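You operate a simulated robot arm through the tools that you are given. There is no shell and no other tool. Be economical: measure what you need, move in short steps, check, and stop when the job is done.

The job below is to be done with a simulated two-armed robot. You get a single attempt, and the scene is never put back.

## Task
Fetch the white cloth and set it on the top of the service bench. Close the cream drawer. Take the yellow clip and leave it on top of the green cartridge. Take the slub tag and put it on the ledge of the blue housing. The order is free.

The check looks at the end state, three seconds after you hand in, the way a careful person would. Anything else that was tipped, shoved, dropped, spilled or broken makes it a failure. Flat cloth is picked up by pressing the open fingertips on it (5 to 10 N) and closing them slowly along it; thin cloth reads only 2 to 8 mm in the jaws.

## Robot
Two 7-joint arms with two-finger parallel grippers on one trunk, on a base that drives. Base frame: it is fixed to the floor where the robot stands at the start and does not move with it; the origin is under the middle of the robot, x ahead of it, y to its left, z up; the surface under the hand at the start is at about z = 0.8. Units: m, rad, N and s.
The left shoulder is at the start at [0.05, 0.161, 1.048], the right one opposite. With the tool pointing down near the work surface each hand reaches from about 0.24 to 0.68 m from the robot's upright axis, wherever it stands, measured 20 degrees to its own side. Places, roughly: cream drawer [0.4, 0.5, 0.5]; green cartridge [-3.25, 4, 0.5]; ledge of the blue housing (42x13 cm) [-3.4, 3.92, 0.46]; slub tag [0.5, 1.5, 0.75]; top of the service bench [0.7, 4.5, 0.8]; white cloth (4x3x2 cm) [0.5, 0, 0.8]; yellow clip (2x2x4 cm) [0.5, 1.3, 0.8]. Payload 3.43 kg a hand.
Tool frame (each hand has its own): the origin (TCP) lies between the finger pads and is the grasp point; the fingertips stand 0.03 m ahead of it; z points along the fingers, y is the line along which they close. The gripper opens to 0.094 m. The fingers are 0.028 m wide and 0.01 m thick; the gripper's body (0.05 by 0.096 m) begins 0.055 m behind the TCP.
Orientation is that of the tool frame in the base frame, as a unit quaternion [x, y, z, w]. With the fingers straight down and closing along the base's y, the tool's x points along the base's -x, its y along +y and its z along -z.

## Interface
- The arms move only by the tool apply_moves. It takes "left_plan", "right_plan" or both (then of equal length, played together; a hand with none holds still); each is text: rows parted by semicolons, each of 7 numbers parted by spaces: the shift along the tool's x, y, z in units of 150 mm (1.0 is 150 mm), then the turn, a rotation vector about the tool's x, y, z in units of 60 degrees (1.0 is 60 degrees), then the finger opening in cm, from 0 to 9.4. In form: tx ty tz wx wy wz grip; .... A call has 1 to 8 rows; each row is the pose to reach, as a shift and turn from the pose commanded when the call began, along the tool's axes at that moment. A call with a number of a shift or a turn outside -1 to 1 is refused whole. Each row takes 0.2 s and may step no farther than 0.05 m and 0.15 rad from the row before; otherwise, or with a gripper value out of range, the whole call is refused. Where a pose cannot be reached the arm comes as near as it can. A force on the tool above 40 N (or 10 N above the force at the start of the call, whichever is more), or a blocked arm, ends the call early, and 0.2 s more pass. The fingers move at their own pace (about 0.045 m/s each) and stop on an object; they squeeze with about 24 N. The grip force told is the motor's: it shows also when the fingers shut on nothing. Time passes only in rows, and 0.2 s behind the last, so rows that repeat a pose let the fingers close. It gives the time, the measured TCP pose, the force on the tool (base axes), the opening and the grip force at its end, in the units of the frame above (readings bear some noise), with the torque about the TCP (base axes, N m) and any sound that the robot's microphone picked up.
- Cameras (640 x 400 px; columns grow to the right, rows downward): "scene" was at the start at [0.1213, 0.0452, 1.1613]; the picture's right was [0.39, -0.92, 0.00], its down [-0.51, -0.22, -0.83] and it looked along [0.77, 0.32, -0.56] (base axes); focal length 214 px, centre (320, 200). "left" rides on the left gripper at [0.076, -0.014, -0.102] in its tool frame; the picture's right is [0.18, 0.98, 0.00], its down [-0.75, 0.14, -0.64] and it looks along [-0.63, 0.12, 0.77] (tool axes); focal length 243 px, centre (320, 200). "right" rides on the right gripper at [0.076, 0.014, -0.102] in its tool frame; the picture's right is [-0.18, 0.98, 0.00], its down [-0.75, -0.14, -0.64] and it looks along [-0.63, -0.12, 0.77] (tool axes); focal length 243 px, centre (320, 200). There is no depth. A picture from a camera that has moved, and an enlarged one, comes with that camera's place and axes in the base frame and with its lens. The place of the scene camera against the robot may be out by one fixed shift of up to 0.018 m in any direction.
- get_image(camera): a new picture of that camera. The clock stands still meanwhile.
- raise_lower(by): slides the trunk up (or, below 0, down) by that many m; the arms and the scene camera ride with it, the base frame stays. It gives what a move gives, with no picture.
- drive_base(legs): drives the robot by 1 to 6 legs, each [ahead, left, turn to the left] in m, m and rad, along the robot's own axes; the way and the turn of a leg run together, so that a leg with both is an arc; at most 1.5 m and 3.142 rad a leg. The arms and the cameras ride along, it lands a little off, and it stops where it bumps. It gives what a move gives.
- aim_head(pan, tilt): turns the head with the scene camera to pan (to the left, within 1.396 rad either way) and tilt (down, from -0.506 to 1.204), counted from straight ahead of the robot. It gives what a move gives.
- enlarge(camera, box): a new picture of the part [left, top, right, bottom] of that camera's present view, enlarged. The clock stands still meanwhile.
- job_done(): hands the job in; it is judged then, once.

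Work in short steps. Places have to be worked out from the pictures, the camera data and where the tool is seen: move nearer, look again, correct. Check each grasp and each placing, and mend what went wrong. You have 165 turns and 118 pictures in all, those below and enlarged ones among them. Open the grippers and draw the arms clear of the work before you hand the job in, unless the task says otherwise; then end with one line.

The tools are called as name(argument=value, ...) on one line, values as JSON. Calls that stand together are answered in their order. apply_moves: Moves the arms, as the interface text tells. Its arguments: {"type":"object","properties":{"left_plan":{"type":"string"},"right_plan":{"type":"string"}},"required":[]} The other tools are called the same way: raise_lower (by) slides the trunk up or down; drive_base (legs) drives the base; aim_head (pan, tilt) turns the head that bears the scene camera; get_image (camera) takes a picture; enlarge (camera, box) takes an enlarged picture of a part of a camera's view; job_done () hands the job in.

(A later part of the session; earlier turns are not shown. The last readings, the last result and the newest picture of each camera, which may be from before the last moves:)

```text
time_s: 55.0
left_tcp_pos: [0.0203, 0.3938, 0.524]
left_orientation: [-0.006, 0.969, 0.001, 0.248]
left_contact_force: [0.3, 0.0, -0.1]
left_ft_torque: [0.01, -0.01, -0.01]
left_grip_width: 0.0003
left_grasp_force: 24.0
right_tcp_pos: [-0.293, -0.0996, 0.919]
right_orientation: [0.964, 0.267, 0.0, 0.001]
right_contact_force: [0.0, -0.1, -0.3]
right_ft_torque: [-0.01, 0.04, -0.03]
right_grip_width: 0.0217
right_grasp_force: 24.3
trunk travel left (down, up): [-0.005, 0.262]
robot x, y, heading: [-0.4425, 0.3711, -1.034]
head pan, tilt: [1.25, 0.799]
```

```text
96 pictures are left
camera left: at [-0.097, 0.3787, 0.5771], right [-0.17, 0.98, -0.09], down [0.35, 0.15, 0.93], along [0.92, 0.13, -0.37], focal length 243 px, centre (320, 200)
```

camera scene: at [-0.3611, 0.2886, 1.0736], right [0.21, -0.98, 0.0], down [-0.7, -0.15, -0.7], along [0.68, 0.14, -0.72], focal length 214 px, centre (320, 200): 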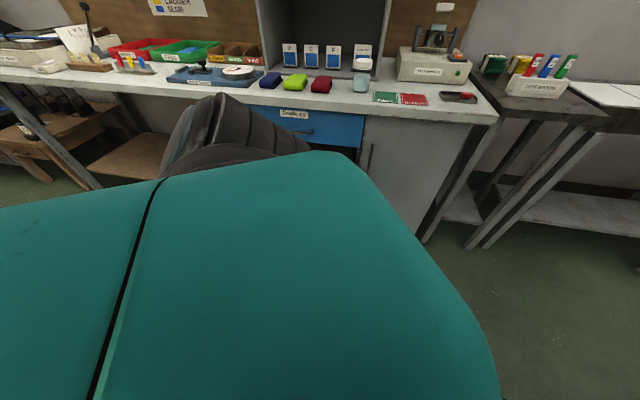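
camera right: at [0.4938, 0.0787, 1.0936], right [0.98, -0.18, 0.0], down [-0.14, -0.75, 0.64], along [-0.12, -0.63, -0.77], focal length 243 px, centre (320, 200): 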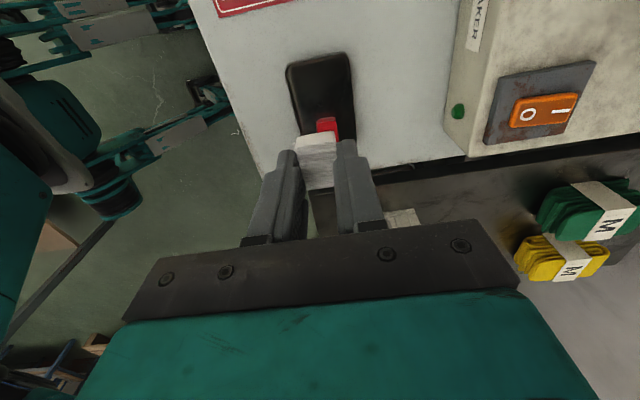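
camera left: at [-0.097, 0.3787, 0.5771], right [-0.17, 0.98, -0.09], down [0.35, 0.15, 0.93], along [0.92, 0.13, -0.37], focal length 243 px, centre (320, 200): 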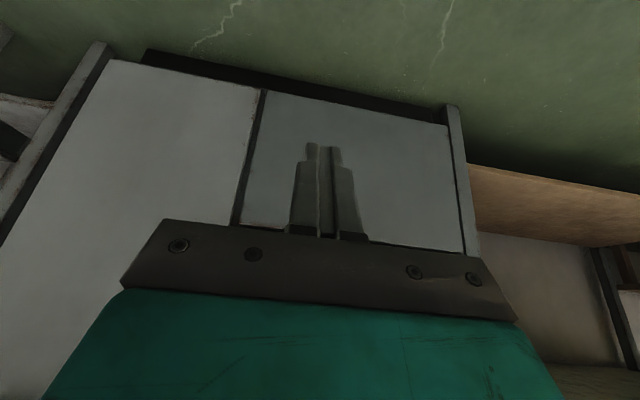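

I'll turn back to face the bench and check the drawer with the head camera.

drive_base(legs=[[0, 0, 1.034]])

aim_head(pan=0.5, tilt=0.6)

get_image(camera="scene")

```text
time_s: 58.1
left_tcp_pos: [-0.2301, 0.7809, 0.5231]
left_orientation: [-0.49, 0.835, 0.125, 0.214]
left_contact_force: [-0.3, -0.2, 0.8]
left_ft_torque: [-0.03, 0.0, 0.01]
left_grip_width: 0.0
left_grasp_force: 24.4
right_tcp_pos: [0.0422, 0.2632, 0.9185]
right_orientation: [0.701, 0.713, 0.0, 0.001]
right_contact_force: [-0.1, -0.6, -0.7]
right_ft_torque: [0.01, 0.03, 0.0]
right_grip_width: 0.0217
right_grasp_force: 23.8
trunk travel left (down, up): [-0.005, 0.262]
robot x, y, heading: [-0.4374, 0.3743, 0.01]
head pan, tilt: [1.25, 0.799]
```

```text
time_s: 59.2
left_tcp_pos: [-0.2303, 0.7806, 0.5228]
left_orientation: [-0.491, 0.835, 0.125, 0.213]
left_contact_force: [-0.6, -0.2, -0.4]
left_ft_torque: [0.01, 0.01, 0.0]
left_grip_width: 0.0
left_grasp_force: 24.1
right_tcp_pos: [0.0425, 0.2617, 0.919]
right_orientation: [0.701, 0.714, 0.0, 0.0]
right_contact_force: [0.3, -0.9, -0.2]
right_ft_torque: [0.01, -0.01, -0.04]
right_grip_width: 0.0216
right_grasp_force: 24.0
trunk travel left (down, up): [-0.005, 0.262]
robot x, y, heading: [-0.4378, 0.3748, 0.016]
head pan, tilt: [0.499, 0.6]
```

```text
95 pictures are left
camera scene: at [-0.3232, 0.427, 1.0905], right [0.49, -0.87, 0.0], down [-0.49, -0.28, -0.82], along [0.72, 0.41, -0.57], focal length 214 px, centre (320, 200)
```

scene: 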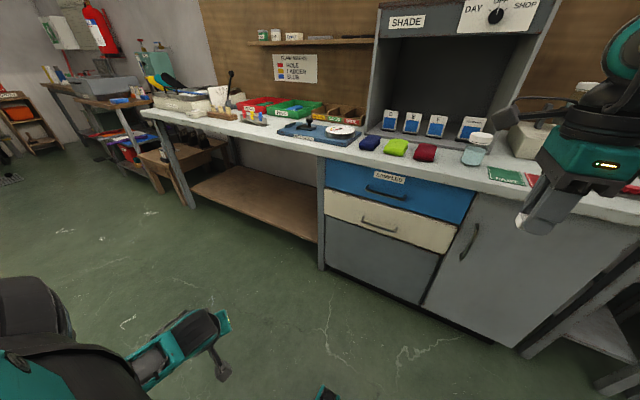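

The cream drawer is flush. I'll raise and level the left hand, raise the trunk, and drive left toward the clip area.

apply_moves(left_plan="-0.14 0 -0.25 0 0 0 0; -0.28 0 -0.5 0 0 0 1; -0.42 0 -0.75 0 0 0 3; -0.55 0 -1 0 0.12 0 5; -0.55 0 -1 0 0.24 0 7; -0.55 0 -1 0 0.36 0 9; -0.55 0 -1 0 0.47 0 9.4")

raise_lower(by=0.15)

apply_moves(left_plan="0 0 -0.2 0 0 0.125 9.4; 0 0 -0.4 0 0 0.25 9.4; 0 0 -0.6 0 0 0.375 9.4; 0 0 -0.8 0 0 0.5 9.4; 0 0 -0.9 0 0 0.625 9.4; 0 0 -1 0 0 0.75 9.4; 0 0 -1 0 0 0.875 9.4; 0 0 -1 0 0 1 9.4")

drive_base(legs=[[0, 0.75, 0]])

get_image(camera="scene")

```text
time_s: 60.8
left_tcp_pos: [-0.2301, 0.7821, 0.6949]
left_orientation: [-0.506, 0.863, 0.002, 0.003]
left_contact_force: [0.2, 0.5, -0.5]
left_ft_torque: [-0.01, -0.02, 0.03]
left_grip_width: 0.0941
left_grasp_force: 0.0
left hand out of reach, approached as far as the arm can: row 4
right_tcp_pos: [0.0436, 0.2631, 0.9194]
right_orientation: [0.701, 0.713, 0.0, 0.0]
right_contact_force: [0.1, 0.4, 0.4]
right_ft_torque: [0.02, -0.02, 0.0]
right_grip_width: 0.0217
right_grasp_force: 24.3
trunk travel left (down, up): [-0.005, 0.262]
robot x, y, heading: [-0.4434, 0.3716, 0.016]
head pan, tilt: [0.499, 0.6]
```

```text
time_s: 62.5
left_tcp_pos: [-0.2293, 0.7813, 0.8453]
left_orientation: [-0.506, 0.863, 0.002, 0.004]
left_contact_force: [0.5, 0.0, 0.8]
left_ft_torque: [0.05, -0.05, 0.0]
left_grip_width: 0.0938
left_grasp_force: 0.0
right_tcp_pos: [0.0425, 0.2634, 1.0689]
right_orientation: [0.701, 0.713, 0.0, 0.0]
right_contact_force: [-0.2, -0.2, -0.9]
right_ft_torque: [-0.02, 0.01, -0.03]
right_grip_width: 0.0215
right_grasp_force: 23.8
trunk travel left (down, up): [-0.155, 0.112]
robot x, y, heading: [-0.4412, 0.3735, 0.013]
head pan, tilt: [0.499, 0.6]
```

```text
time_s: 64.3
left_tcp_pos: [-0.2316, 0.7817, 0.9936]
left_orientation: [-0.006, 1.0, 0.003, 0.003]
left_contact_force: [0.2, 0.1, 0.0]
left_ft_torque: [-0.01, 0.01, 0.0]
left_grip_width: 0.0943
left_grasp_force: 0.0
right_tcp_pos: [0.0423, 0.2642, 1.0692]
right_orientation: [0.701, 0.713, 0.001, 0.0]
right_contact_force: [0.6, -0.3, 0.9]
right_ft_torque: [-0.01, 0.01, -0.04]
right_grip_width: 0.0215
right_grasp_force: 24.0
trunk travel left (down, up): [-0.155, 0.112]
robot x, y, heading: [-0.4358, 0.3722, 0.015]
head pan, tilt: [0.499, 0.6]
```

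```text
time_s: 71.3
left_tcp_pos: [-0.2411, 1.5313, 0.9942]
left_orientation: [-0.005, 1.0, 0.003, 0.003]
left_contact_force: [0.3, 0.2, -0.2]
left_ft_torque: [-0.05, 0.04, -0.01]
left_grip_width: 0.0941
left_grasp_force: 0.0
right_tcp_pos: [0.0308, 1.0121, 1.0687]
right_orientation: [0.702, 0.712, 0.0, 0.0]
right_contact_force: [-0.8, -0.4, 0.7]
right_ft_torque: [-0.03, 0.0, -0.01]
right_grip_width: 0.0216
right_grasp_force: 24.1
trunk travel left (down, up): [-0.155, 0.112]
robot x, y, heading: [-0.4455, 1.1222, 0.011]
head pan, tilt: [0.499, 0.6]
```

```text
94 pictures are left
camera scene: at [-0.334, 1.1776, 1.2405], right [0.49, -0.87, 0.0], down [-0.49, -0.28, -0.83], along [0.72, 0.4, -0.56], focal length 214 px, centre (320, 200)
```

scene: 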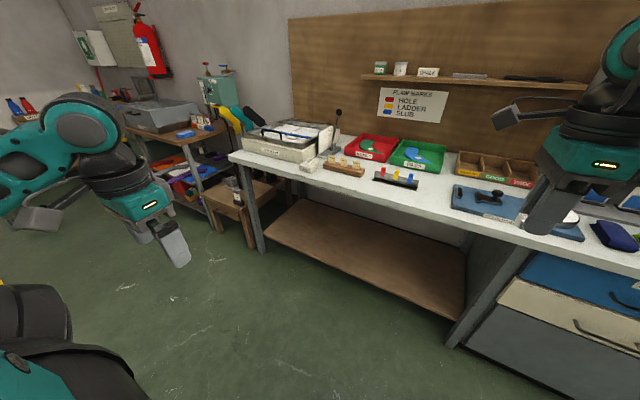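

I'll zoom in on the clip rack and the tag block.

enlarge(camera="scene", box=[290, 130, 450, 230])

enlarge(camera="scene", box=[80, 60, 320, 210])

```text
4.00 times, centred on (370, 180) of scene
camera zoom: at [-0.334, 1.1776, 1.2405], right [0.49, -0.87, 0.0], down [-0.49, -0.28, -0.83], along [0.72, 0.4, -0.56], focal length 858 px, centre (120, 280)
```

zoom: 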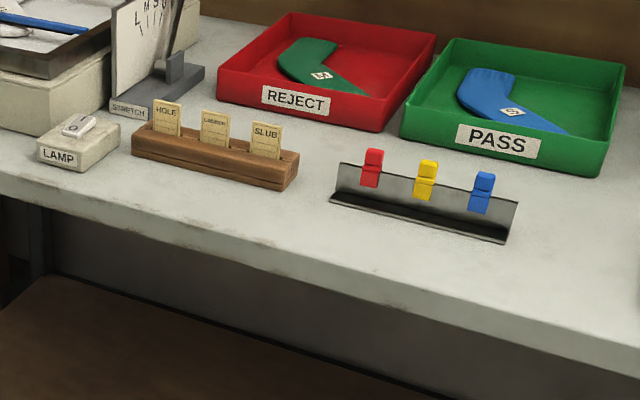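

```text
2.67 times, centred on (200, 135) of scene
camera zoom: at [-0.334, 1.1776, 1.2405], right [0.49, -0.87, 0.0], down [-0.49, -0.28, -0.83], along [0.72, 0.4, -0.56], focal length 572 px, centre (640, 373)
```

zoom: 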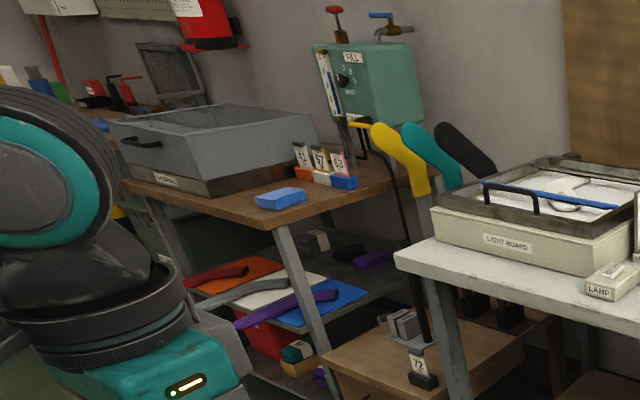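

The yellow clip is at about (0.51, 1.29) on the rail and the SLUB tag at about (0.49, 1.455) in the wooden block. I'll drive forward to bring the clip within reach of the left hand.

drive_base(legs=[[0.4, -0.02, 0]])

apply_moves(left_plan="-0.1 -0.15 0 0 0 -0.125 9.4; -0.2 -0.3 0 0 0 -0.25 9.4; -0.3 -0.45 0 0 0 -0.375 9.4; -0.4 -0.6 0 0 0 -0.5 9.4; -0.55 -0.75 0 0 0 -0.625 8; -0.7 -0.9 0 0 0 -0.75 6; -0.85 -1 0 0 0 -0.75 6")

apply_moves(left_plan="-0.1 0 0 0 0 -0.125 6; -0.2 0 0 0 0 -0.25 6; -0.2 0 0 0 0 -0.375 6; -0.2 0 0 0 0 -0.5 6; -0.2 0 0 0 0 -0.625 6; -0.2 0 0 0 0 -0.75 6")

get_image(camera="left")

```text
time_s: 73.8
left_tcp_pos: [0.1555, 1.5124, 0.9937]
left_orientation: [-0.001, 1.0, 0.004, 0.003]
left_contact_force: [-0.6, 0.4, -0.4]
left_ft_torque: [0.01, -0.02, 0.0]
left_grip_width: 0.0941
left_grasp_force: 0.0
right_tcp_pos: [0.4224, 0.9908, 1.0676]
right_orientation: [0.705, 0.709, -0.001, 0.0]
right_contact_force: [-0.2, 0.6, 0.2]
right_ft_torque: [-0.04, -0.01, -0.04]
right_grip_width: 0.0215
right_grasp_force: 24.3
trunk travel left (down, up): [-0.155, 0.112]
robot x, y, heading: [-0.0573, 1.1077, -0.002]
head pan, tilt: [0.499, 0.6]
```

```text
time_s: 75.4
left_tcp_pos: [0.2822, 1.3622, 0.9929]
left_orientation: [-0.385, 0.923, 0.002, 0.004]
left_contact_force: [-0.1, 0.0, -0.1]
left_ft_torque: [0.0, -0.03, 0.04]
left_grip_width: 0.0601
left_grasp_force: 0.0
right_tcp_pos: [0.4221, 0.9911, 1.0677]
right_orientation: [0.705, 0.709, -0.001, -0.001]
right_contact_force: [0.7, -0.8, 0.2]
right_ft_torque: [0.0, 0.0, -0.02]
right_grip_width: 0.0218
right_grasp_force: 24.2
trunk travel left (down, up): [-0.155, 0.112]
robot x, y, heading: [-0.0576, 1.11, 0.006]
head pan, tilt: [0.499, 0.6]
```

```text
time_s: 76.8
left_tcp_pos: [0.3047, 1.3845, 0.9929]
left_orientation: [0.709, -0.705, -0.001, -0.004]
left_contact_force: [-0.1, -0.1, 0.8]
left_ft_torque: [0.0, -0.03, 0.0]
left_grip_width: 0.0596
left_grasp_force: 0.0
right_tcp_pos: [0.4224, 0.9914, 1.0683]
right_orientation: [0.705, 0.709, 0.0, 0.0]
right_contact_force: [-0.2, 0.0, 0.7]
right_ft_torque: [-0.04, 0.0, 0.0]
right_grip_width: 0.0217
right_grasp_force: 23.9
trunk travel left (down, up): [-0.155, 0.112]
robot x, y, heading: [-0.0601, 1.1065, 0.007]
head pan, tilt: [0.499, 0.6]
```

```text
91 pictures are left
camera left: at [0.317, 1.3074, 1.0968], right [-0.98, -0.19, -0.01], down [-0.15, 0.75, 0.65], along [-0.12, 0.64, -0.76], focal length 243 px, centre (320, 200)
```

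left: 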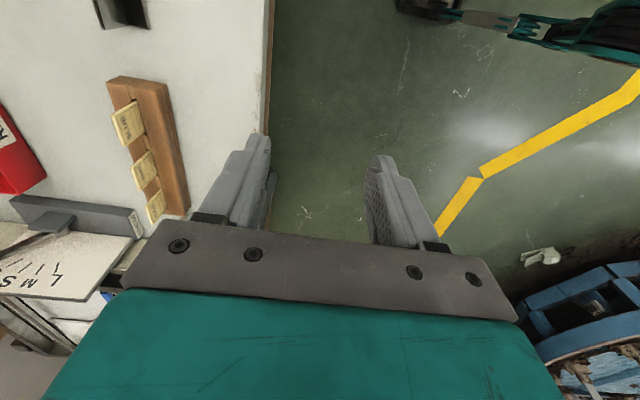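

Tool axes are now x=−Y, y=−X. I'll move over the clip.

apply_moves(left_plan="0.1 -0.2 0 0 0 0 6; 0.2 -0.4 0 0 0 0 6; 0.35 -0.6 0 0 0 0 6; 0.5 -0.8 0 0 0 0 6; 0.65 -1 0 0 0 0 6")

apply_moves(left_plan="0 -0.19 0.1 0 0 0 6; 0 -0.37 0.2 0 0 0 6; 0 -0.37 0.2 0 0 0 6")

get_image(camera="left")

```text
time_s: 78.0
left_tcp_pos: [0.4548, 1.2902, 0.9942]
left_orientation: [0.708, -0.706, 0.0, -0.006]
left_contact_force: [0.0, -0.8, -0.9]
left_ft_torque: [0.02, -0.01, -0.03]
left_grip_width: 0.06
left_grasp_force: 0.1
right_tcp_pos: [0.424, 0.9908, 1.0683]
right_orientation: [0.705, 0.709, 0.0, 0.0]
right_contact_force: [-0.1, -0.1, -0.3]
right_ft_torque: [0.02, 0.0, 0.03]
right_grip_width: 0.0216
right_grasp_force: 24.0
trunk travel left (down, up): [-0.155, 0.112]
robot x, y, heading: [-0.06, 1.1082, 0.003]
head pan, tilt: [0.499, 0.6]
```

```text
time_s: 78.8
left_tcp_pos: [0.4676, 1.3138, 0.9765]
left_orientation: [0.708, -0.706, 0.0, -0.005]
left_contact_force: [-0.3, 0.5, -0.3]
left_ft_torque: [0.03, 0.02, 0.02]
left_grip_width: 0.0599
left_grasp_force: 0.0
left hand out of reach, approached as far as the arm can: row 1, 2, 3
right_tcp_pos: [0.4227, 0.9919, 1.0686]
right_orientation: [0.705, 0.709, 0.0, 0.0]
right_contact_force: [-0.7, -0.6, -0.3]
right_ft_torque: [-0.02, -0.01, -0.01]
right_grip_width: 0.0215
right_grasp_force: 23.5
trunk travel left (down, up): [-0.155, 0.112]
robot x, y, heading: [-0.0602, 1.1029, 0.008]
head pan, tilt: [0.499, 0.6]
```

```text
90 pictures are left
camera left: at [0.4806, 1.2353, 1.0796], right [-0.98, -0.19, -0.01], down [-0.15, 0.75, 0.65], along [-0.11, 0.64, -0.76], focal length 243 px, centre (320, 200)
```

left: 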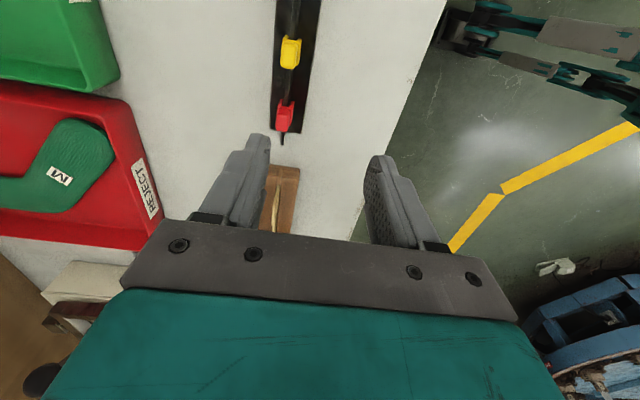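

Reach is short with this yaw. I'll shift the base forward and left so the clip lies more in front, and move the right hand away.

drive_base(legs=[[0.055, 0.1, 0]])

apply_moves(left_plan="0.15 0 0 0 0 0 6; 0.3 0 0 0 0 0 6; 0.45 0 0 0 0 0 6; 0.6 0 0 0 0 0 6; 0.75 0 0 0 0 0 6; 0.75 0 0 0 0 0 6", right_plan="-0.2 0.1 0 0 0 0 0.5; -0.4 0.1 0 0 0 0 0.5; -0.6 0.1 0 0 0 0 0.5; -0.7 0.1 0 0 0 0 0.5; -0.7 0.1 0 0 0 0 0.5; -0.7 0.1 0 0 0 0 0.5")

get_image(camera="left")

```text
time_s: 80.3
left_tcp_pos: [0.521, 1.4149, 0.9769]
left_orientation: [0.71, -0.705, -0.001, -0.005]
left_contact_force: [0.6, 1.0, -0.6]
left_ft_torque: [0.0, 0.0, -0.02]
left_grip_width: 0.0601
left_grasp_force: 0.1
right_tcp_pos: [0.4771, 1.0935, 1.0693]
right_orientation: [0.704, 0.71, -0.001, -0.001]
right_contact_force: [-1.1, 0.1, -0.3]
right_ft_torque: [0.03, 0.04, 0.0]
right_grip_width: 0.0214
right_grasp_force: 24.3
trunk travel left (down, up): [-0.155, 0.112]
robot x, y, heading: [-0.0056, 1.207, 0.009]
head pan, tilt: [0.499, 0.6]
```

```text
time_s: 81.7
left_tcp_pos: [0.4729, 1.3605, 0.9887]
left_orientation: [0.71, -0.704, 0.001, -0.004]
left_contact_force: [-0.3, -0.5, 0.9]
left_ft_torque: [0.01, 0.03, 0.0]
left_grip_width: 0.06
left_grasp_force: 0.0
left hand out of reach, approached as far as the arm can: row 1, 2, 3, 4, 5, 6
right_tcp_pos: [0.4936, 0.9879, 1.0707]
right_orientation: [0.704, 0.711, 0.0, -0.001]
right_contact_force: [0.7, 0.0, 0.2]
right_ft_torque: [0.0, 0.03, 0.01]
right_grip_width: 0.0217
right_grasp_force: 24.0
trunk travel left (down, up): [-0.155, 0.112]
robot x, y, heading: [-0.0007, 1.2067, 0.007]
head pan, tilt: [0.499, 0.6]
```

```text
89 pictures are left
camera left: at [0.4862, 1.2838, 1.0917], right [-0.98, -0.19, -0.01], down [-0.15, 0.75, 0.65], along [-0.12, 0.63, -0.76], focal length 243 px, centre (320, 200)
```

left: 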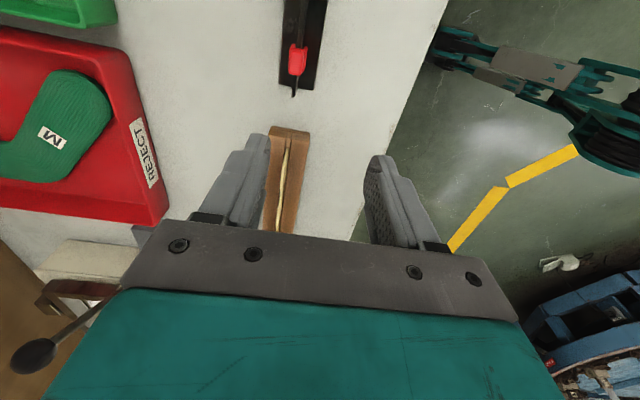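

This yaw doesn't suit the left arm. The clip stands about 2 cm above the rail plate, so I can close along y with the neutral yaw instead. I'll rotate back.

apply_moves(left_plan="0 0 -0.05 0 0 0.125 6; 0 0 -0.1 0 0 0.25 6; 0 0 -0.1 0 0 0.375 6; 0 0 -0.1 0 0 0.5 6; 0 0 -0.1 0 0 0.625 6; 0 0 -0.1 0 0 0.75 6")

apply_moves(left_plan="0 0 0 0 0 0.125 5; 0 0 0 0 0 0.25 5; 0 0 0 0 0 0.375 5; 0 0 0 0 0 0.5 5; 0 0 0 0 0 0.625 5; 0 0 0 0 0 0.75 5")

get_image(camera="left")

```text
time_s: 83.1
left_tcp_pos: [0.4767, 1.3623, 1.003]
left_orientation: [-0.385, 0.923, 0.002, 0.004]
left_contact_force: [0.2, -0.2, -0.9]
left_ft_torque: [0.0, 0.03, -0.02]
left_grip_width: 0.0601
left_grasp_force: 0.1
right_tcp_pos: [0.4936, 0.9878, 1.0702]
right_orientation: [0.703, 0.711, 0.0, 0.001]
right_contact_force: [0.2, -0.8, -1.0]
right_ft_torque: [-0.02, 0.02, 0.0]
right_grip_width: 0.022
right_grasp_force: 23.8
trunk travel left (down, up): [-0.155, 0.112]
robot x, y, heading: [-0.0038, 1.2099, 0.005]
head pan, tilt: [0.499, 0.6]
```

```text
time_s: 84.5
left_tcp_pos: [0.4777, 1.363, 1.0026]
left_orientation: [-0.002, 1.0, 0.004, 0.004]
left_contact_force: [-0.6, 0.3, -0.5]
left_ft_torque: [-0.03, 0.0, -0.01]
left_grip_width: 0.05
left_grasp_force: 0.1
right_tcp_pos: [0.4934, 0.9882, 1.0718]
right_orientation: [0.704, 0.71, 0.0, -0.001]
right_contact_force: [0.5, -0.5, -0.3]
right_ft_torque: [0.0, 0.01, 0.01]
right_grip_width: 0.0216
right_grasp_force: 24.2
trunk travel left (down, up): [-0.155, 0.112]
robot x, y, heading: [-0.0027, 1.2039, 0.011]
head pan, tilt: [0.499, 0.6]
```

```text
88 pictures are left
camera left: at [0.3999, 1.3467, 1.1059], right [-0.19, 0.98, 0.0], down [0.75, 0.14, 0.65], along [0.64, 0.13, -0.76], focal length 243 px, centre (320, 200)
```

left: 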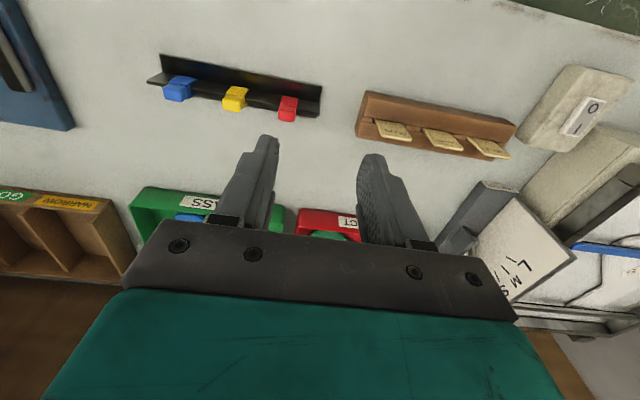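

The yellow clip is at about (0.503, 1.276). I'll move above it and look again.

apply_moves(left_plan="-0.05 -0.15 0.1 0 0 0 5; -0.1 -0.3 0.2 0 0 0 5; -0.15 -0.45 0.3 0 0 0 5; -0.167 -0.587 0.45 0 0 0 5; -0.167 -0.587 0.45 0 0 0 5")

get_image(camera="left")

```text
time_s: 85.7
left_tcp_pos: [0.4535, 1.3532, 0.9615]
left_orientation: [-0.004, 1.0, 0.003, 0.003]
left_contact_force: [0.3, -0.7, -0.2]
left_ft_torque: [0.01, 0.02, -0.01]
left_grip_width: 0.0499
left_grasp_force: 0.1
left hand out of reach, approached as far as the arm can: row 1, 2, 3, 4, 5
right_tcp_pos: [0.4925, 0.9867, 1.0717]
right_orientation: [0.704, 0.711, 0.0, 0.0]
right_contact_force: [0.1, 0.2, 0.0]
right_ft_torque: [-0.02, 0.0, 0.02]
right_grip_width: 0.0217
right_grasp_force: 24.0
trunk travel left (down, up): [-0.155, 0.112]
robot x, y, heading: [-0.0052, 1.2033, 0.01]
head pan, tilt: [0.499, 0.6]
```

```text
87 pictures are left
camera left: at [0.3768, 1.3382, 1.0642], right [-0.19, 0.98, 0.0], down [0.75, 0.14, 0.65], along [0.64, 0.13, -0.76], focal length 243 px, centre (320, 200)
```

left: 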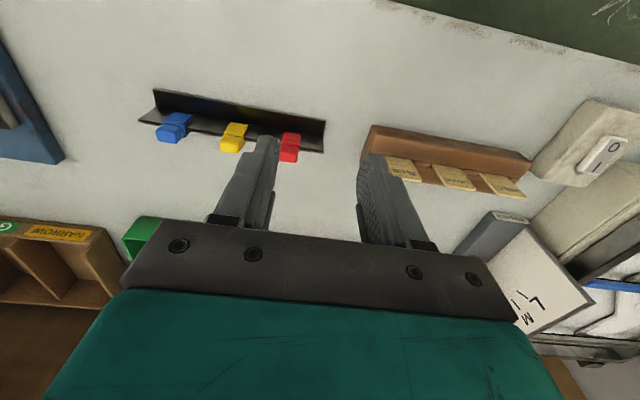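

The left arm does poorly toward the centre. I'll raise the hand, move the base right so the clip is ~25° to its side, and lower the trunk.

apply_moves(left_plan="0 0 -0.15 0 0 0 5; 0 0 -0.3 0 0 0 5; 0 0 -0.45 0 0 0 5")

drive_base(legs=[[-0.01, -0.16, 0]])

raise_lower(by=-0.08)

```text
time_s: 86.5
left_tcp_pos: [0.4491, 1.3552, 1.0342]
left_orientation: [-0.003, 1.0, 0.004, 0.003]
left_contact_force: [-0.4, -0.4, -0.7]
left_ft_torque: [-0.02, 0.03, -0.05]
left_grip_width: 0.0501
left_grasp_force: 0.0
right_tcp_pos: [0.4927, 0.9885, 1.0712]
right_orientation: [0.704, 0.711, 0.0, 0.0]
right_contact_force: [-0.4, 0.6, 0.2]
right_ft_torque: [0.0, 0.0, 0.03]
right_grip_width: 0.0215
right_grasp_force: 24.1
trunk travel left (down, up): [-0.155, 0.112]
robot x, y, heading: [-0.0029, 1.2064, 0.007]
head pan, tilt: [0.499, 0.6]
```

```text
time_s: 88.6
left_tcp_pos: [0.4404, 1.1902, 1.0333]
left_orientation: [-0.005, 1.0, 0.004, 0.004]
left_contact_force: [-0.2, 0.7, 0.0]
left_ft_torque: [0.01, -0.03, 0.0]
left_grip_width: 0.05
left_grasp_force: 0.0
right_tcp_pos: [0.4855, 0.8227, 1.071]
right_orientation: [0.703, 0.711, 0.0, 0.0]
right_contact_force: [-0.2, -0.3, -0.2]
right_ft_torque: [0.02, 0.0, -0.02]
right_grip_width: 0.0216
right_grasp_force: 23.7
trunk travel left (down, up): [-0.155, 0.112]
robot x, y, heading: [-0.0119, 1.0382, 0.014]
head pan, tilt: [0.499, 0.6]
```

```text
time_s: 89.8
left_tcp_pos: [0.4397, 1.1899, 0.9525]
left_orientation: [-0.005, 1.0, 0.004, 0.002]
left_contact_force: [-0.9, 0.3, 0.3]
left_ft_torque: [-0.01, -0.02, 0.01]
left_grip_width: 0.05
left_grasp_force: 0.1
right_tcp_pos: [0.4861, 0.8243, 0.9903]
right_orientation: [0.703, 0.711, 0.0, 0.0]
right_contact_force: [0.0, 0.1, 0.9]
right_ft_torque: [0.0, -0.03, 0.02]
right_grip_width: 0.0219
right_grasp_force: 24.1
trunk travel left (down, up): [-0.075, 0.192]
robot x, y, heading: [-0.011, 1.0382, 0.01]
head pan, tilt: [0.499, 0.6]
```

I'll move over the clip at z≈0.91.

apply_moves(left_plan="-0.1 0.15 0 0 0 0 5; -0.2 0.3 0.05 0 0 0 5; -0.3 0.45 0.1 0 0 0 5; -0.42 0.573 0.2 0 0 0 5; -0.42 0.573 0.26 0 0 0 5; -0.42 0.573 0.26 0 0 0 5")

get_image(camera="left")

```text
time_s: 91.2
left_tcp_pos: [0.5021, 1.2774, 0.9149]
left_orientation: [-0.006, 1.0, 0.003, 0.003]
left_contact_force: [-0.5, 0.0, -0.1]
left_ft_torque: [0.03, 0.0, 0.05]
left_grip_width: 0.0501
left_grasp_force: 0.0
right_tcp_pos: [0.4846, 0.8232, 0.9905]
right_orientation: [0.702, 0.712, 0.0, -0.001]
right_contact_force: [0.4, -0.2, -0.2]
right_ft_torque: [-0.01, -0.03, -0.02]
right_grip_width: 0.0218
right_grasp_force: 23.6
trunk travel left (down, up): [-0.075, 0.192]
robot x, y, heading: [-0.0133, 1.0393, 0.016]
head pan, tilt: [0.499, 0.6]
```

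```text
86 pictures are left
camera left: at [0.4248, 1.2618, 1.0175], right [-0.19, 0.98, 0.01], down [0.75, 0.14, 0.65], along [0.63, 0.13, -0.76], focal length 243 px, centre (320, 200)
```

left: 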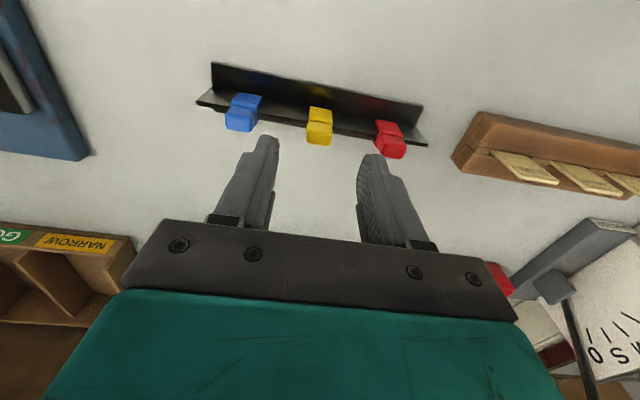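

Aligned. I'll zoom in to check the clip height against the rail plate.

enlarge(camera="left", box=[200, 50, 440, 200])

```text
2.67 times, centred on (320, 125) of left
camera zoom: at [0.4248, 1.2618, 1.0175], right [-0.19, 0.98, 0.01], down [0.75, 0.14, 0.65], along [0.63, 0.13, -0.76], focal length 647 px, centre (320, 400)
```

zoom: 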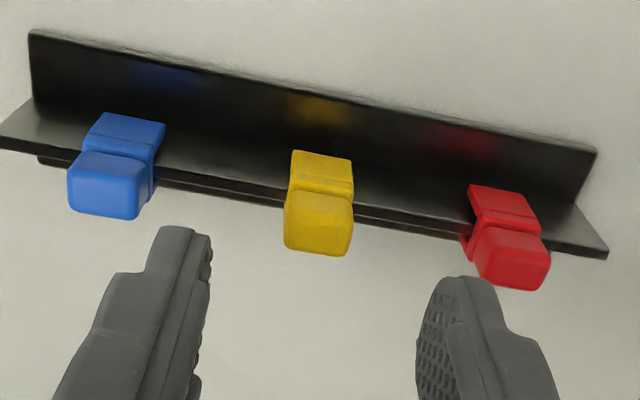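

I'll open to 4 cm, descend until the tips overlap the cap (tips z≈0.835), and close gently.

apply_moves(left_plan="0 0.01 0 0 0 0 4; 0 0.01 0.1 0 0 0 4; 0 0.01 0.2 0 0 0 4; 0 0.01 0.3 0 0 0 4; 0 0.01 0.345 0 0 0 4")

enlarge(camera="left", box=[200, 50, 440, 200])

```text
time_s: 92.4
left_tcp_pos: [0.5014, 1.2793, 0.8696]
left_orientation: [-0.005, 1.0, 0.003, 0.009]
left_contact_force: [-6.7, 4.5, 32.5]
left_ft_torque: [-0.67, 0.29, -0.26]
left_grip_width: 0.0375
left_grasp_force: 0.0
right_tcp_pos: [0.4828, 0.8227, 0.9926]
right_orientation: [0.703, 0.712, 0.0, 0.002]
right_contact_force: [-0.2, 0.1, -0.8]
right_ft_torque: [0.01, 0.0, 0.0]
right_grip_width: 0.0214
right_grasp_force: 24.0
trunk travel left (down, up): [-0.075, 0.192]
robot x, y, heading: [-0.0134, 1.0412, 0.014]
head pan, tilt: [0.499, 0.6]
```

```text
2.67 times, centred on (320, 125) of left
camera zoom: at [0.4239, 1.2635, 0.9716], right [-0.19, 0.98, 0.0], down [0.74, 0.15, 0.66], along [0.64, 0.13, -0.76], focal length 647 px, centre (320, 400)
```

zoom: 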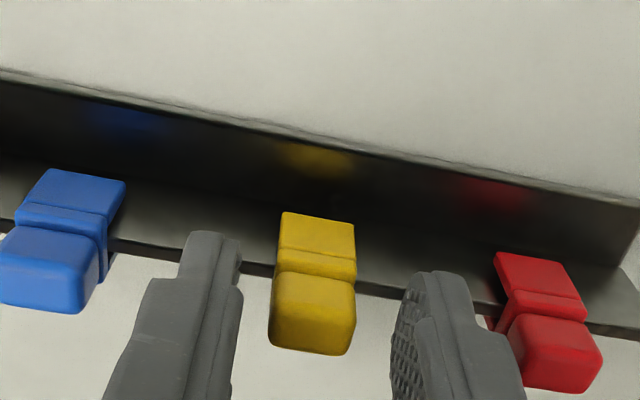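

The tips touched the plate's top edge at 32 N, so I'll lift 4 mm and close on the cap, which is centred between the fingers.

apply_moves(left_plan="0 0.005 -0.05 0 0 0 4; 0 0.005 -0.05 0 0 0 4; 0 0 -0.05 0 0 0 3; 0 0 -0.05 0 0 0 2; 0 0 -0.05 0 0 0 1; 0 0 -0.05 0 0 0 0.8; 0 0 -0.05 0 0 0 0.8")

enlarge(camera="left", box=[200, 50, 440, 200])

```text
time_s: 94.0
left_tcp_pos: [0.5024, 1.2788, 0.8708]
left_orientation: [-0.004, 1.0, 0.004, 0.003]
left_contact_force: [-0.3, 0.3, -0.5]
left_ft_torque: [0.0, -0.01, -0.01]
left_grip_width: 0.0164
left_grasp_force: 23.9
right_tcp_pos: [0.4857, 0.8246, 0.9912]
right_orientation: [0.702, 0.712, 0.0, 0.0]
right_contact_force: [0.1, 0.2, -0.5]
right_ft_torque: [0.01, 0.04, -0.02]
right_grip_width: 0.0216
right_grasp_force: 24.1
trunk travel left (down, up): [-0.075, 0.192]
robot x, y, heading: [-0.0129, 1.0413, 0.014]
head pan, tilt: [0.499, 0.6]
```

```text
2.67 times, centred on (320, 125) of left
camera zoom: at [0.425, 1.2637, 0.9733], right [-0.19, 0.98, 0.01], down [0.75, 0.14, 0.65], along [0.63, 0.13, -0.76], focal length 647 px, centre (320, 400)
```

zoom: 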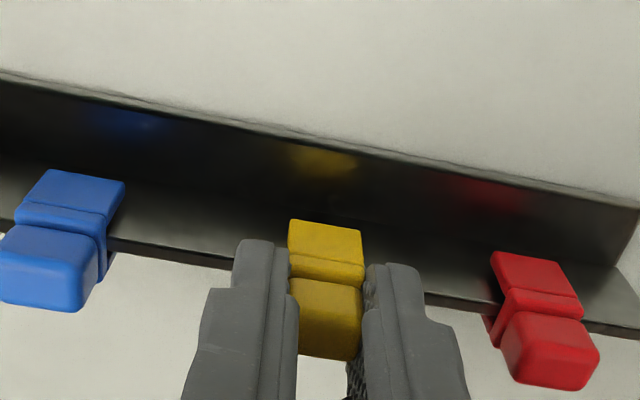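

Clip gripped at 1.64 cm. I'll lift slowly, straight up.

apply_moves(left_plan="0 0 -0.04 0 0 0 0.8; 0 0 -0.08 0 0 0 0.8; 0 0 -0.14 0 0 0 0.8; 0 0 -0.2 0 0 0 0.8; 0 0 -0.35 0 0 0 0.8; 0 0 -0.6 0 0 0 0.8; 0 0 -0.8 0 0 0 0.8")

get_image(camera="left")

```text
time_s: 95.6
left_tcp_pos: [0.5008, 1.2773, 0.9942]
left_orientation: [-0.004, 1.0, 0.003, 0.003]
left_contact_force: [-0.6, 0.2, 0.5]
left_ft_torque: [-0.02, -0.04, 0.01]
left_grip_width: 0.0165
left_grasp_force: 23.6
right_tcp_pos: [0.4853, 0.8227, 0.991]
right_orientation: [0.703, 0.711, 0.0, 0.0]
right_contact_force: [0.0, -0.3, -0.1]
right_ft_torque: [-0.01, 0.01, 0.02]
right_grip_width: 0.0214
right_grasp_force: 24.3
trunk travel left (down, up): [-0.075, 0.192]
robot x, y, heading: [-0.0142, 1.0391, 0.015]
head pan, tilt: [0.499, 0.6]
```

```text
82 pictures are left
camera left: at [0.4242, 1.2613, 1.0962], right [-0.19, 0.98, 0.01], down [0.75, 0.14, 0.65], along [0.63, 0.13, -0.76], focal length 243 px, centre (320, 200)
```

left: 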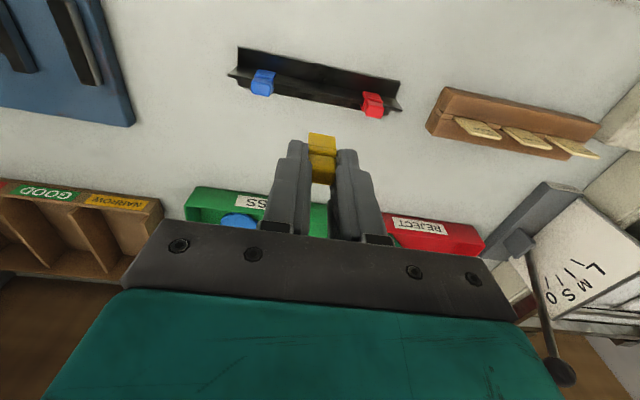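

Clip in hand, and the rail is undisturbed. Backing away from the bench, then looking left along the room.

drive_base(legs=[[-0.6, 0, 0]])

aim_head(pan=1.0, tilt=0.3)

get_image(camera="scene")

```text
time_s: 99.0
left_tcp_pos: [-0.1028, 1.2704, 0.9937]
left_orientation: [-0.009, 1.0, 0.004, 0.004]
left_contact_force: [-0.6, 0.4, 0.9]
left_ft_torque: [0.0, -0.01, 0.0]
left_grip_width: 0.0166
left_grasp_force: 24.1
right_tcp_pos: [-0.1145, 0.8176, 0.9911]
right_orientation: [0.7, 0.714, 0.0, -0.001]
right_contact_force: [-0.2, 0.8, 0.3]
right_ft_torque: [0.01, -0.01, -0.01]
right_grip_width: 0.0218
right_grasp_force: 24.1
trunk travel left (down, up): [-0.075, 0.192]
robot x, y, heading: [-0.6156, 1.0318, 0.02]
head pan, tilt: [0.499, 0.6]
```

```text
time_s: 99.9
left_tcp_pos: [-0.1028, 1.2726, 0.9933]
left_orientation: [-0.009, 1.0, 0.003, 0.004]
left_contact_force: [-0.6, -0.2, 0.5]
left_ft_torque: [0.0, 0.04, -0.01]
left_grip_width: 0.0165
left_grasp_force: 23.9
right_tcp_pos: [-0.114, 0.8181, 0.9905]
right_orientation: [0.7, 0.715, -0.001, -0.001]
right_contact_force: [-0.4, -0.4, 0.2]
right_ft_torque: [0.01, -0.01, 0.01]
right_grip_width: 0.0217
right_grasp_force: 23.5
trunk travel left (down, up): [-0.075, 0.192]
robot x, y, heading: [-0.6139, 1.0319, 0.021]
head pan, tilt: [1.0, 0.3]
```

```text
81 pictures are left
camera scene: at [-0.5256, 1.1219, 1.1879], right [0.85, -0.52, 0.0], down [-0.16, -0.25, -0.96], along [0.5, 0.81, -0.3], focal length 214 px, centre (320, 200)
```

scene: 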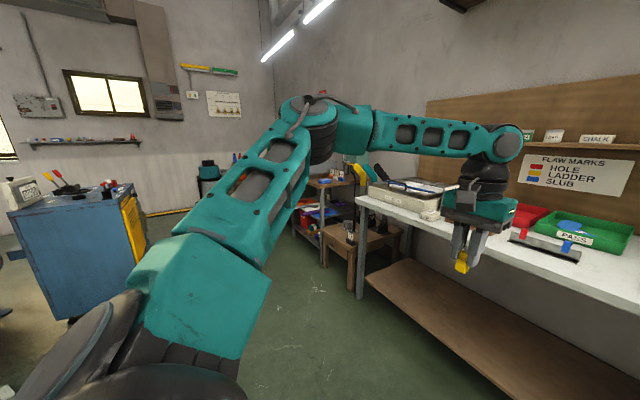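

I'll turn left to face +y and look ahead down the room.

drive_base(legs=[[0, 0, 1.55]])

aim_head(pan=0, tilt=0.25)

get_image(camera="scene")

```text
time_s: 104.2
left_tcp_pos: [-0.8652, 1.5374, 0.9929]
left_orientation: [0.719, -0.695, -0.005, 0.001]
left_contact_force: [-0.5, -0.5, -0.6]
left_ft_torque: [-0.04, 0.0, 0.0]
left_grip_width: 0.0167
left_grasp_force: 23.8
right_tcp_pos: [-0.4101, 1.5335, 0.9905]
right_orientation: [-0.019, 1.0, 0.0, 0.0]
right_contact_force: [0.2, -0.8, 0.1]
right_ft_torque: [-0.03, 0.02, 0.01]
right_grip_width: 0.0215
right_grasp_force: 24.1
trunk travel left (down, up): [-0.075, 0.192]
robot x, y, heading: [-0.6182, 1.0316, 1.609]
head pan, tilt: [1.0, 0.3]
```

```text
time_s: 105.5
left_tcp_pos: [-0.8643, 1.5383, 0.994]
left_orientation: [0.72, -0.694, -0.005, 0.0]
left_contact_force: [0.9, 0.1, -0.5]
left_ft_torque: [0.02, -0.05, 0.01]
left_grip_width: 0.0163
left_grasp_force: 23.8
right_tcp_pos: [-0.409, 1.5342, 0.9912]
right_orientation: [-0.019, 1.0, 0.0, 0.001]
right_contact_force: [0.3, 0.9, -0.2]
right_ft_torque: [-0.01, 0.02, 0.02]
right_grip_width: 0.0215
right_grasp_force: 23.6
trunk travel left (down, up): [-0.075, 0.192]
robot x, y, heading: [-0.6122, 1.0334, 1.609]
head pan, tilt: [0.0, 0.25]
```

```text
80 pictures are left
camera scene: at [-0.6196, 1.1749, 1.1927], right [1.0, 0.04, 0.0], down [0.01, -0.25, -0.97], along [-0.04, 0.97, -0.25], focal length 214 px, centre (320, 200)
```

scene: 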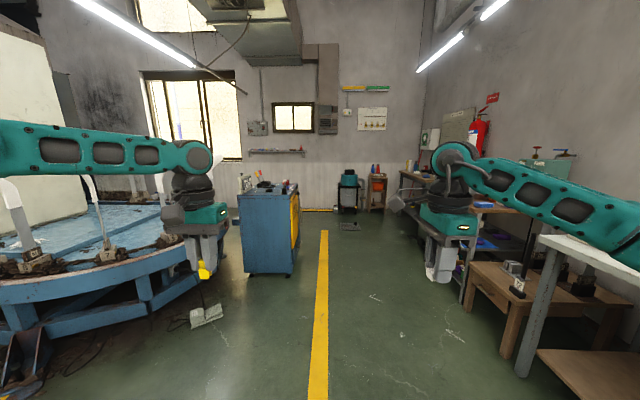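

The aisle along x≈-0.5 is clear. I'll zoom toward the far right to identify the service bench.

enlarge(camera="scene", box=[320, 110, 560, 260])

drive_base(legs=[[1.4, -0.1, 0]])

aim_head(pan=-0.6, tilt=0.3)

get_image(camera="scene")

```text
2.67 times, centred on (440, 185) of scene
camera zoom: at [-0.6196, 1.1749, 1.1927], right [1.0, 0.04, 0.0], down [0.01, -0.25, -0.97], along [-0.04, 0.97, -0.25], focal length 572 px, centre (0, 240)
```

zoom: 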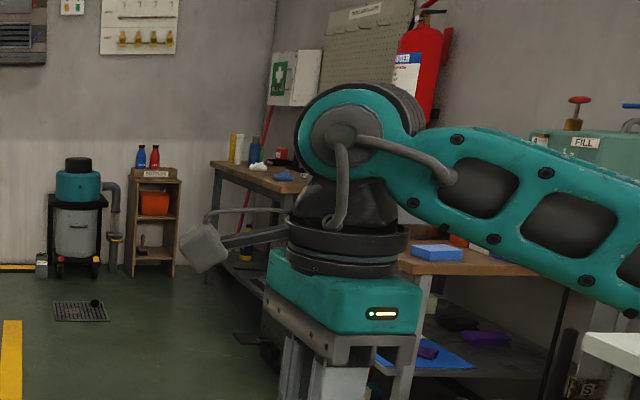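

```text
time_s: 112.5
left_tcp_pos: [-0.8339, 2.9416, 0.9937]
left_orientation: [0.725, -0.689, -0.005, -0.001]
left_contact_force: [-1.0, 0.8, -1.1]
left_ft_torque: [0.01, 0.04, 0.03]
left_grip_width: 0.0166
left_grasp_force: 23.7
right_tcp_pos: [-0.3796, 2.9439, 0.9904]
right_orientation: [-0.026, 1.0, -0.001, 0.0]
right_contact_force: [-0.1, -0.4, 0.6]
right_ft_torque: [-0.04, -0.02, 0.03]
right_grip_width: 0.0215
right_grasp_force: 24.1
trunk travel left (down, up): [-0.075, 0.192]
robot x, y, heading: [-0.5766, 2.4382, 1.628]
head pan, tilt: [0.0, 0.25]
```

```text
time_s: 113.5
left_tcp_pos: [-0.8341, 2.9419, 0.9931]
left_orientation: [0.725, -0.689, -0.005, 0.0]
left_contact_force: [0.0, 0.0, 0.1]
left_ft_torque: [-0.01, -0.01, -0.01]
left_grip_width: 0.0166
left_grasp_force: 24.1
right_tcp_pos: [-0.3794, 2.9442, 0.9914]
right_orientation: [-0.027, 1.0, 0.0, 0.001]
right_contact_force: [-0.8, 0.3, 0.2]
right_ft_torque: [0.03, 0.01, 0.01]
right_grip_width: 0.0214
right_grasp_force: 24.1
trunk travel left (down, up): [-0.075, 0.192]
robot x, y, heading: [-0.5759, 2.439, 1.624]
head pan, tilt: [-0.6, 0.3]
```

```text
78 pictures are left
camera scene: at [-0.5307, 2.5687, 1.188], right [0.85, -0.52, 0.0], down [-0.15, -0.25, -0.96], along [0.5, 0.82, -0.3], focal length 214 px, centre (320, 200)
```

scene: 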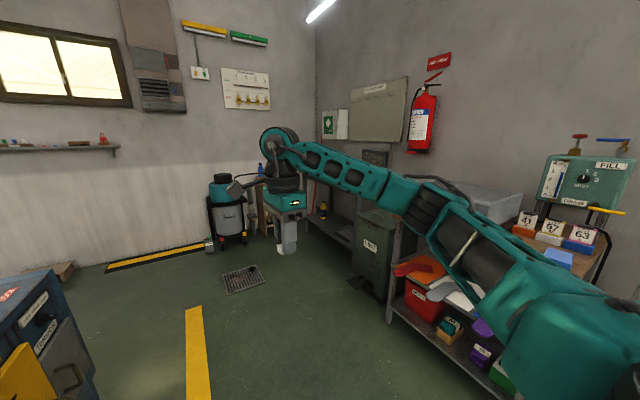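

I'll turn here to face +x, then strafe left with the camera looking toward the service bench.

drive_base(legs=[[0, 0, -1.624], [0, 1.2, 0]])

aim_head(pan=0.45, tilt=0.45)

get_image(camera="scene")

```text
time_s: 123.0
left_tcp_pos: [-0.0761, 3.245, 0.9933]
left_orientation: [-0.015, 1.0, 0.003, 0.003]
left_contact_force: [0.5, -0.8, 1.2]
left_ft_torque: [0.02, -0.02, 0.0]
left_grip_width: 0.0164
left_grasp_force: 23.9
right_tcp_pos: [-0.0828, 2.79, 0.991]
right_orientation: [0.694, 0.72, 0.001, -0.001]
right_contact_force: [0.2, 0.1, 0.2]
right_ft_torque: [-0.02, -0.02, 0.02]
right_grip_width: 0.0217
right_grasp_force: 24.3
trunk travel left (down, up): [-0.075, 0.192]
robot x, y, heading: [-0.5852, 2.9958, 0.034]
head pan, tilt: [-0.6, 0.3]
stopped in leg 2: the robot was blocked; the commanded pose is now the measured one
```

```text
time_s: 124.3
left_tcp_pos: [-0.0753, 3.2446, 0.9943]
left_orientation: [-0.016, 1.0, 0.002, 0.004]
left_contact_force: [-1.4, -0.9, 0.5]
left_ft_torque: [0.0, 0.01, 0.0]
left_grip_width: 0.0167
left_grasp_force: 24.2
right_tcp_pos: [-0.0837, 2.7906, 0.9911]
right_orientation: [0.695, 0.719, 0.001, 0.0]
right_contact_force: [0.3, -0.1, -0.1]
right_ft_torque: [-0.01, 0.0, -0.03]
right_grip_width: 0.0218
right_grasp_force: 23.6
trunk travel left (down, up): [-0.075, 0.192]
robot x, y, heading: [-0.5834, 2.9922, 0.034]
head pan, tilt: [0.45, 0.45]
```

```text
77 pictures are left
camera scene: at [-0.4639, 3.0515, 1.1741], right [0.46, -0.89, 0.0], down [-0.39, -0.2, -0.9], along [0.8, 0.42, -0.44], focal length 214 px, centre (320, 200)
```

scene: 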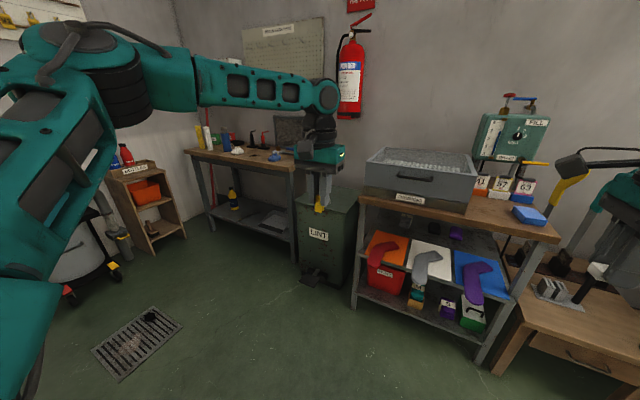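

The base bumped something on its left rear, probably the blue cabinet. I'll move forward away from it and look.

drive_base(legs=[[0.2, -0.05, 0]])

aim_head(pan=1.39, tilt=0.7)

get_image(camera="scene")

```text
time_s: 125.9
left_tcp_pos: [0.1217, 3.1969, 0.9924]
left_orientation: [-0.012, 1.0, 0.002, 0.004]
left_contact_force: [0.1, 0.2, 0.2]
left_ft_torque: [-0.01, -0.01, -0.02]
left_grip_width: 0.0166
left_grasp_force: 23.1
right_tcp_pos: [0.1119, 2.7436, 0.9915]
right_orientation: [0.696, 0.718, 0.0, 0.0]
right_contact_force: [0.4, -0.5, 0.0]
right_ft_torque: [0.01, 0.02, -0.01]
right_grip_width: 0.0217
right_grasp_force: 24.2
trunk travel left (down, up): [-0.075, 0.192]
robot x, y, heading: [-0.3895, 2.9528, 0.028]
head pan, tilt: [0.45, 0.45]
```

```text
time_s: 127.1
left_tcp_pos: [0.1211, 3.1978, 0.9928]
left_orientation: [-0.011, 1.0, 0.002, 0.003]
left_contact_force: [1.0, 0.6, 0.0]
left_ft_torque: [-0.05, -0.02, 0.03]
left_grip_width: 0.0167
left_grasp_force: 23.4
right_tcp_pos: [0.1113, 2.7442, 0.9907]
right_orientation: [0.697, 0.717, 0.0, -0.001]
right_contact_force: [-0.3, -0.9, 0.0]
right_ft_torque: [0.0, -0.01, 0.0]
right_grip_width: 0.0217
right_grasp_force: 24.0
trunk travel left (down, up): [-0.075, 0.192]
robot x, y, heading: [-0.3918, 2.9528, 0.029]
head pan, tilt: [1.389, 0.7]
```

```text
76 pictures are left
camera scene: at [-0.3366, 3.0487, 1.1519], right [0.99, -0.16, 0.0], down [-0.1, -0.64, -0.77], along [0.12, 0.76, -0.64], focal length 214 px, centre (320, 200)
```

scene: 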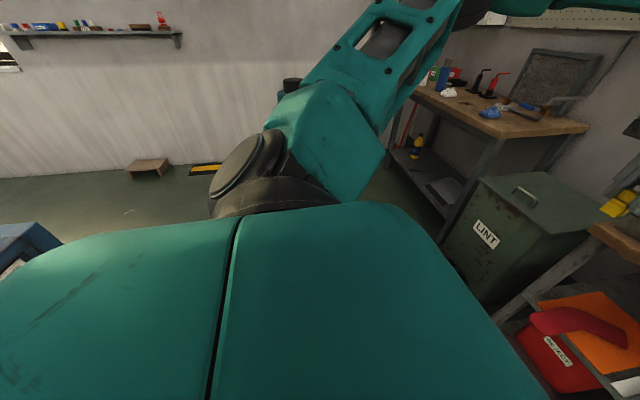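

The cabinet corner is at about x=-0.7. I'll raise the trunk so the hands clear the bench items, go a little forward, and strafe to the service bench.

raise_lower(by=0.13)

drive_base(legs=[[0.13, 0, -0.028], [0, 1.2, 0]])

aim_head(pan=0, tilt=0.5)

get_image(camera="scene")

```text
time_s: 128.7
left_tcp_pos: [0.1204, 3.198, 1.1235]
left_orientation: [-0.012, 1.0, 0.002, 0.004]
left_contact_force: [0.2, 0.7, 0.8]
left_ft_torque: [-0.01, 0.0, 0.02]
left_grip_width: 0.0164
left_grasp_force: 23.5
right_tcp_pos: [0.1116, 2.7424, 1.1198]
right_orientation: [0.696, 0.718, 0.0, 0.0]
right_contact_force: [0.3, 0.0, -0.5]
right_ft_torque: [0.01, -0.03, -0.05]
right_grip_width: 0.0214
right_grasp_force: 23.8
trunk travel left (down, up): [-0.205, 0.062]
robot x, y, heading: [-0.3892, 2.9521, 0.024]
head pan, tilt: [1.389, 0.7]
```

```text
time_s: 137.8
left_tcp_pos: [0.254, 4.1885, 1.123]
left_orientation: [0.001, 1.0, 0.003, 0.003]
left_contact_force: [0.5, 0.3, -0.4]
left_ft_torque: [0.01, 0.04, 0.03]
left_grip_width: 0.0166
left_grasp_force: 23.7
right_tcp_pos: [0.233, 3.7345, 1.1205]
right_orientation: [0.706, 0.708, 0.0, 0.0]
right_contact_force: [0.1, 0.0, -0.7]
right_ft_torque: [0.01, 0.03, -0.02]
right_grip_width: 0.0216
right_grasp_force: 24.0
trunk travel left (down, up): [-0.205, 0.062]
robot x, y, heading: [-0.2636, 3.959, -0.003]
head pan, tilt: [1.389, 0.7]
stopped in leg 2: the robot was blocked; the commanded pose is now the measured one
```

```text
time_s: 139.3
left_tcp_pos: [0.2545, 4.1874, 1.1238]
left_orientation: [0.001, 1.0, 0.002, 0.004]
left_contact_force: [-0.3, 0.1, -0.4]
left_ft_torque: [0.04, -0.03, -0.01]
left_grip_width: 0.0167
left_grasp_force: 24.5
right_tcp_pos: [0.2321, 3.7321, 1.1222]
right_orientation: [0.706, 0.708, 0.0, 0.0]
right_contact_force: [-1.0, -0.4, 0.0]
right_ft_torque: [-0.03, 0.0, 0.0]
right_grip_width: 0.0215
right_grasp_force: 23.9
trunk travel left (down, up): [-0.205, 0.062]
robot x, y, heading: [-0.2631, 3.9546, -0.0]
head pan, tilt: [0.0, 0.499]
```

```text
75 pictures are left
camera scene: at [-0.1316, 3.9675, 1.2996], right [0.0, -1.0, 0.0], down [-0.48, 0.0, -0.88], along [0.88, 0.0, -0.48], focal length 214 px, centre (320, 200)
```

scene: 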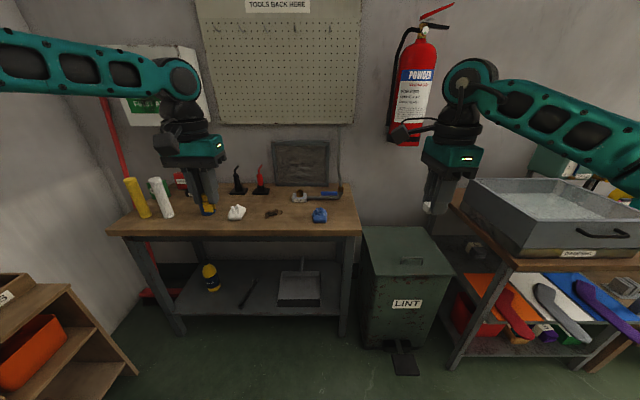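

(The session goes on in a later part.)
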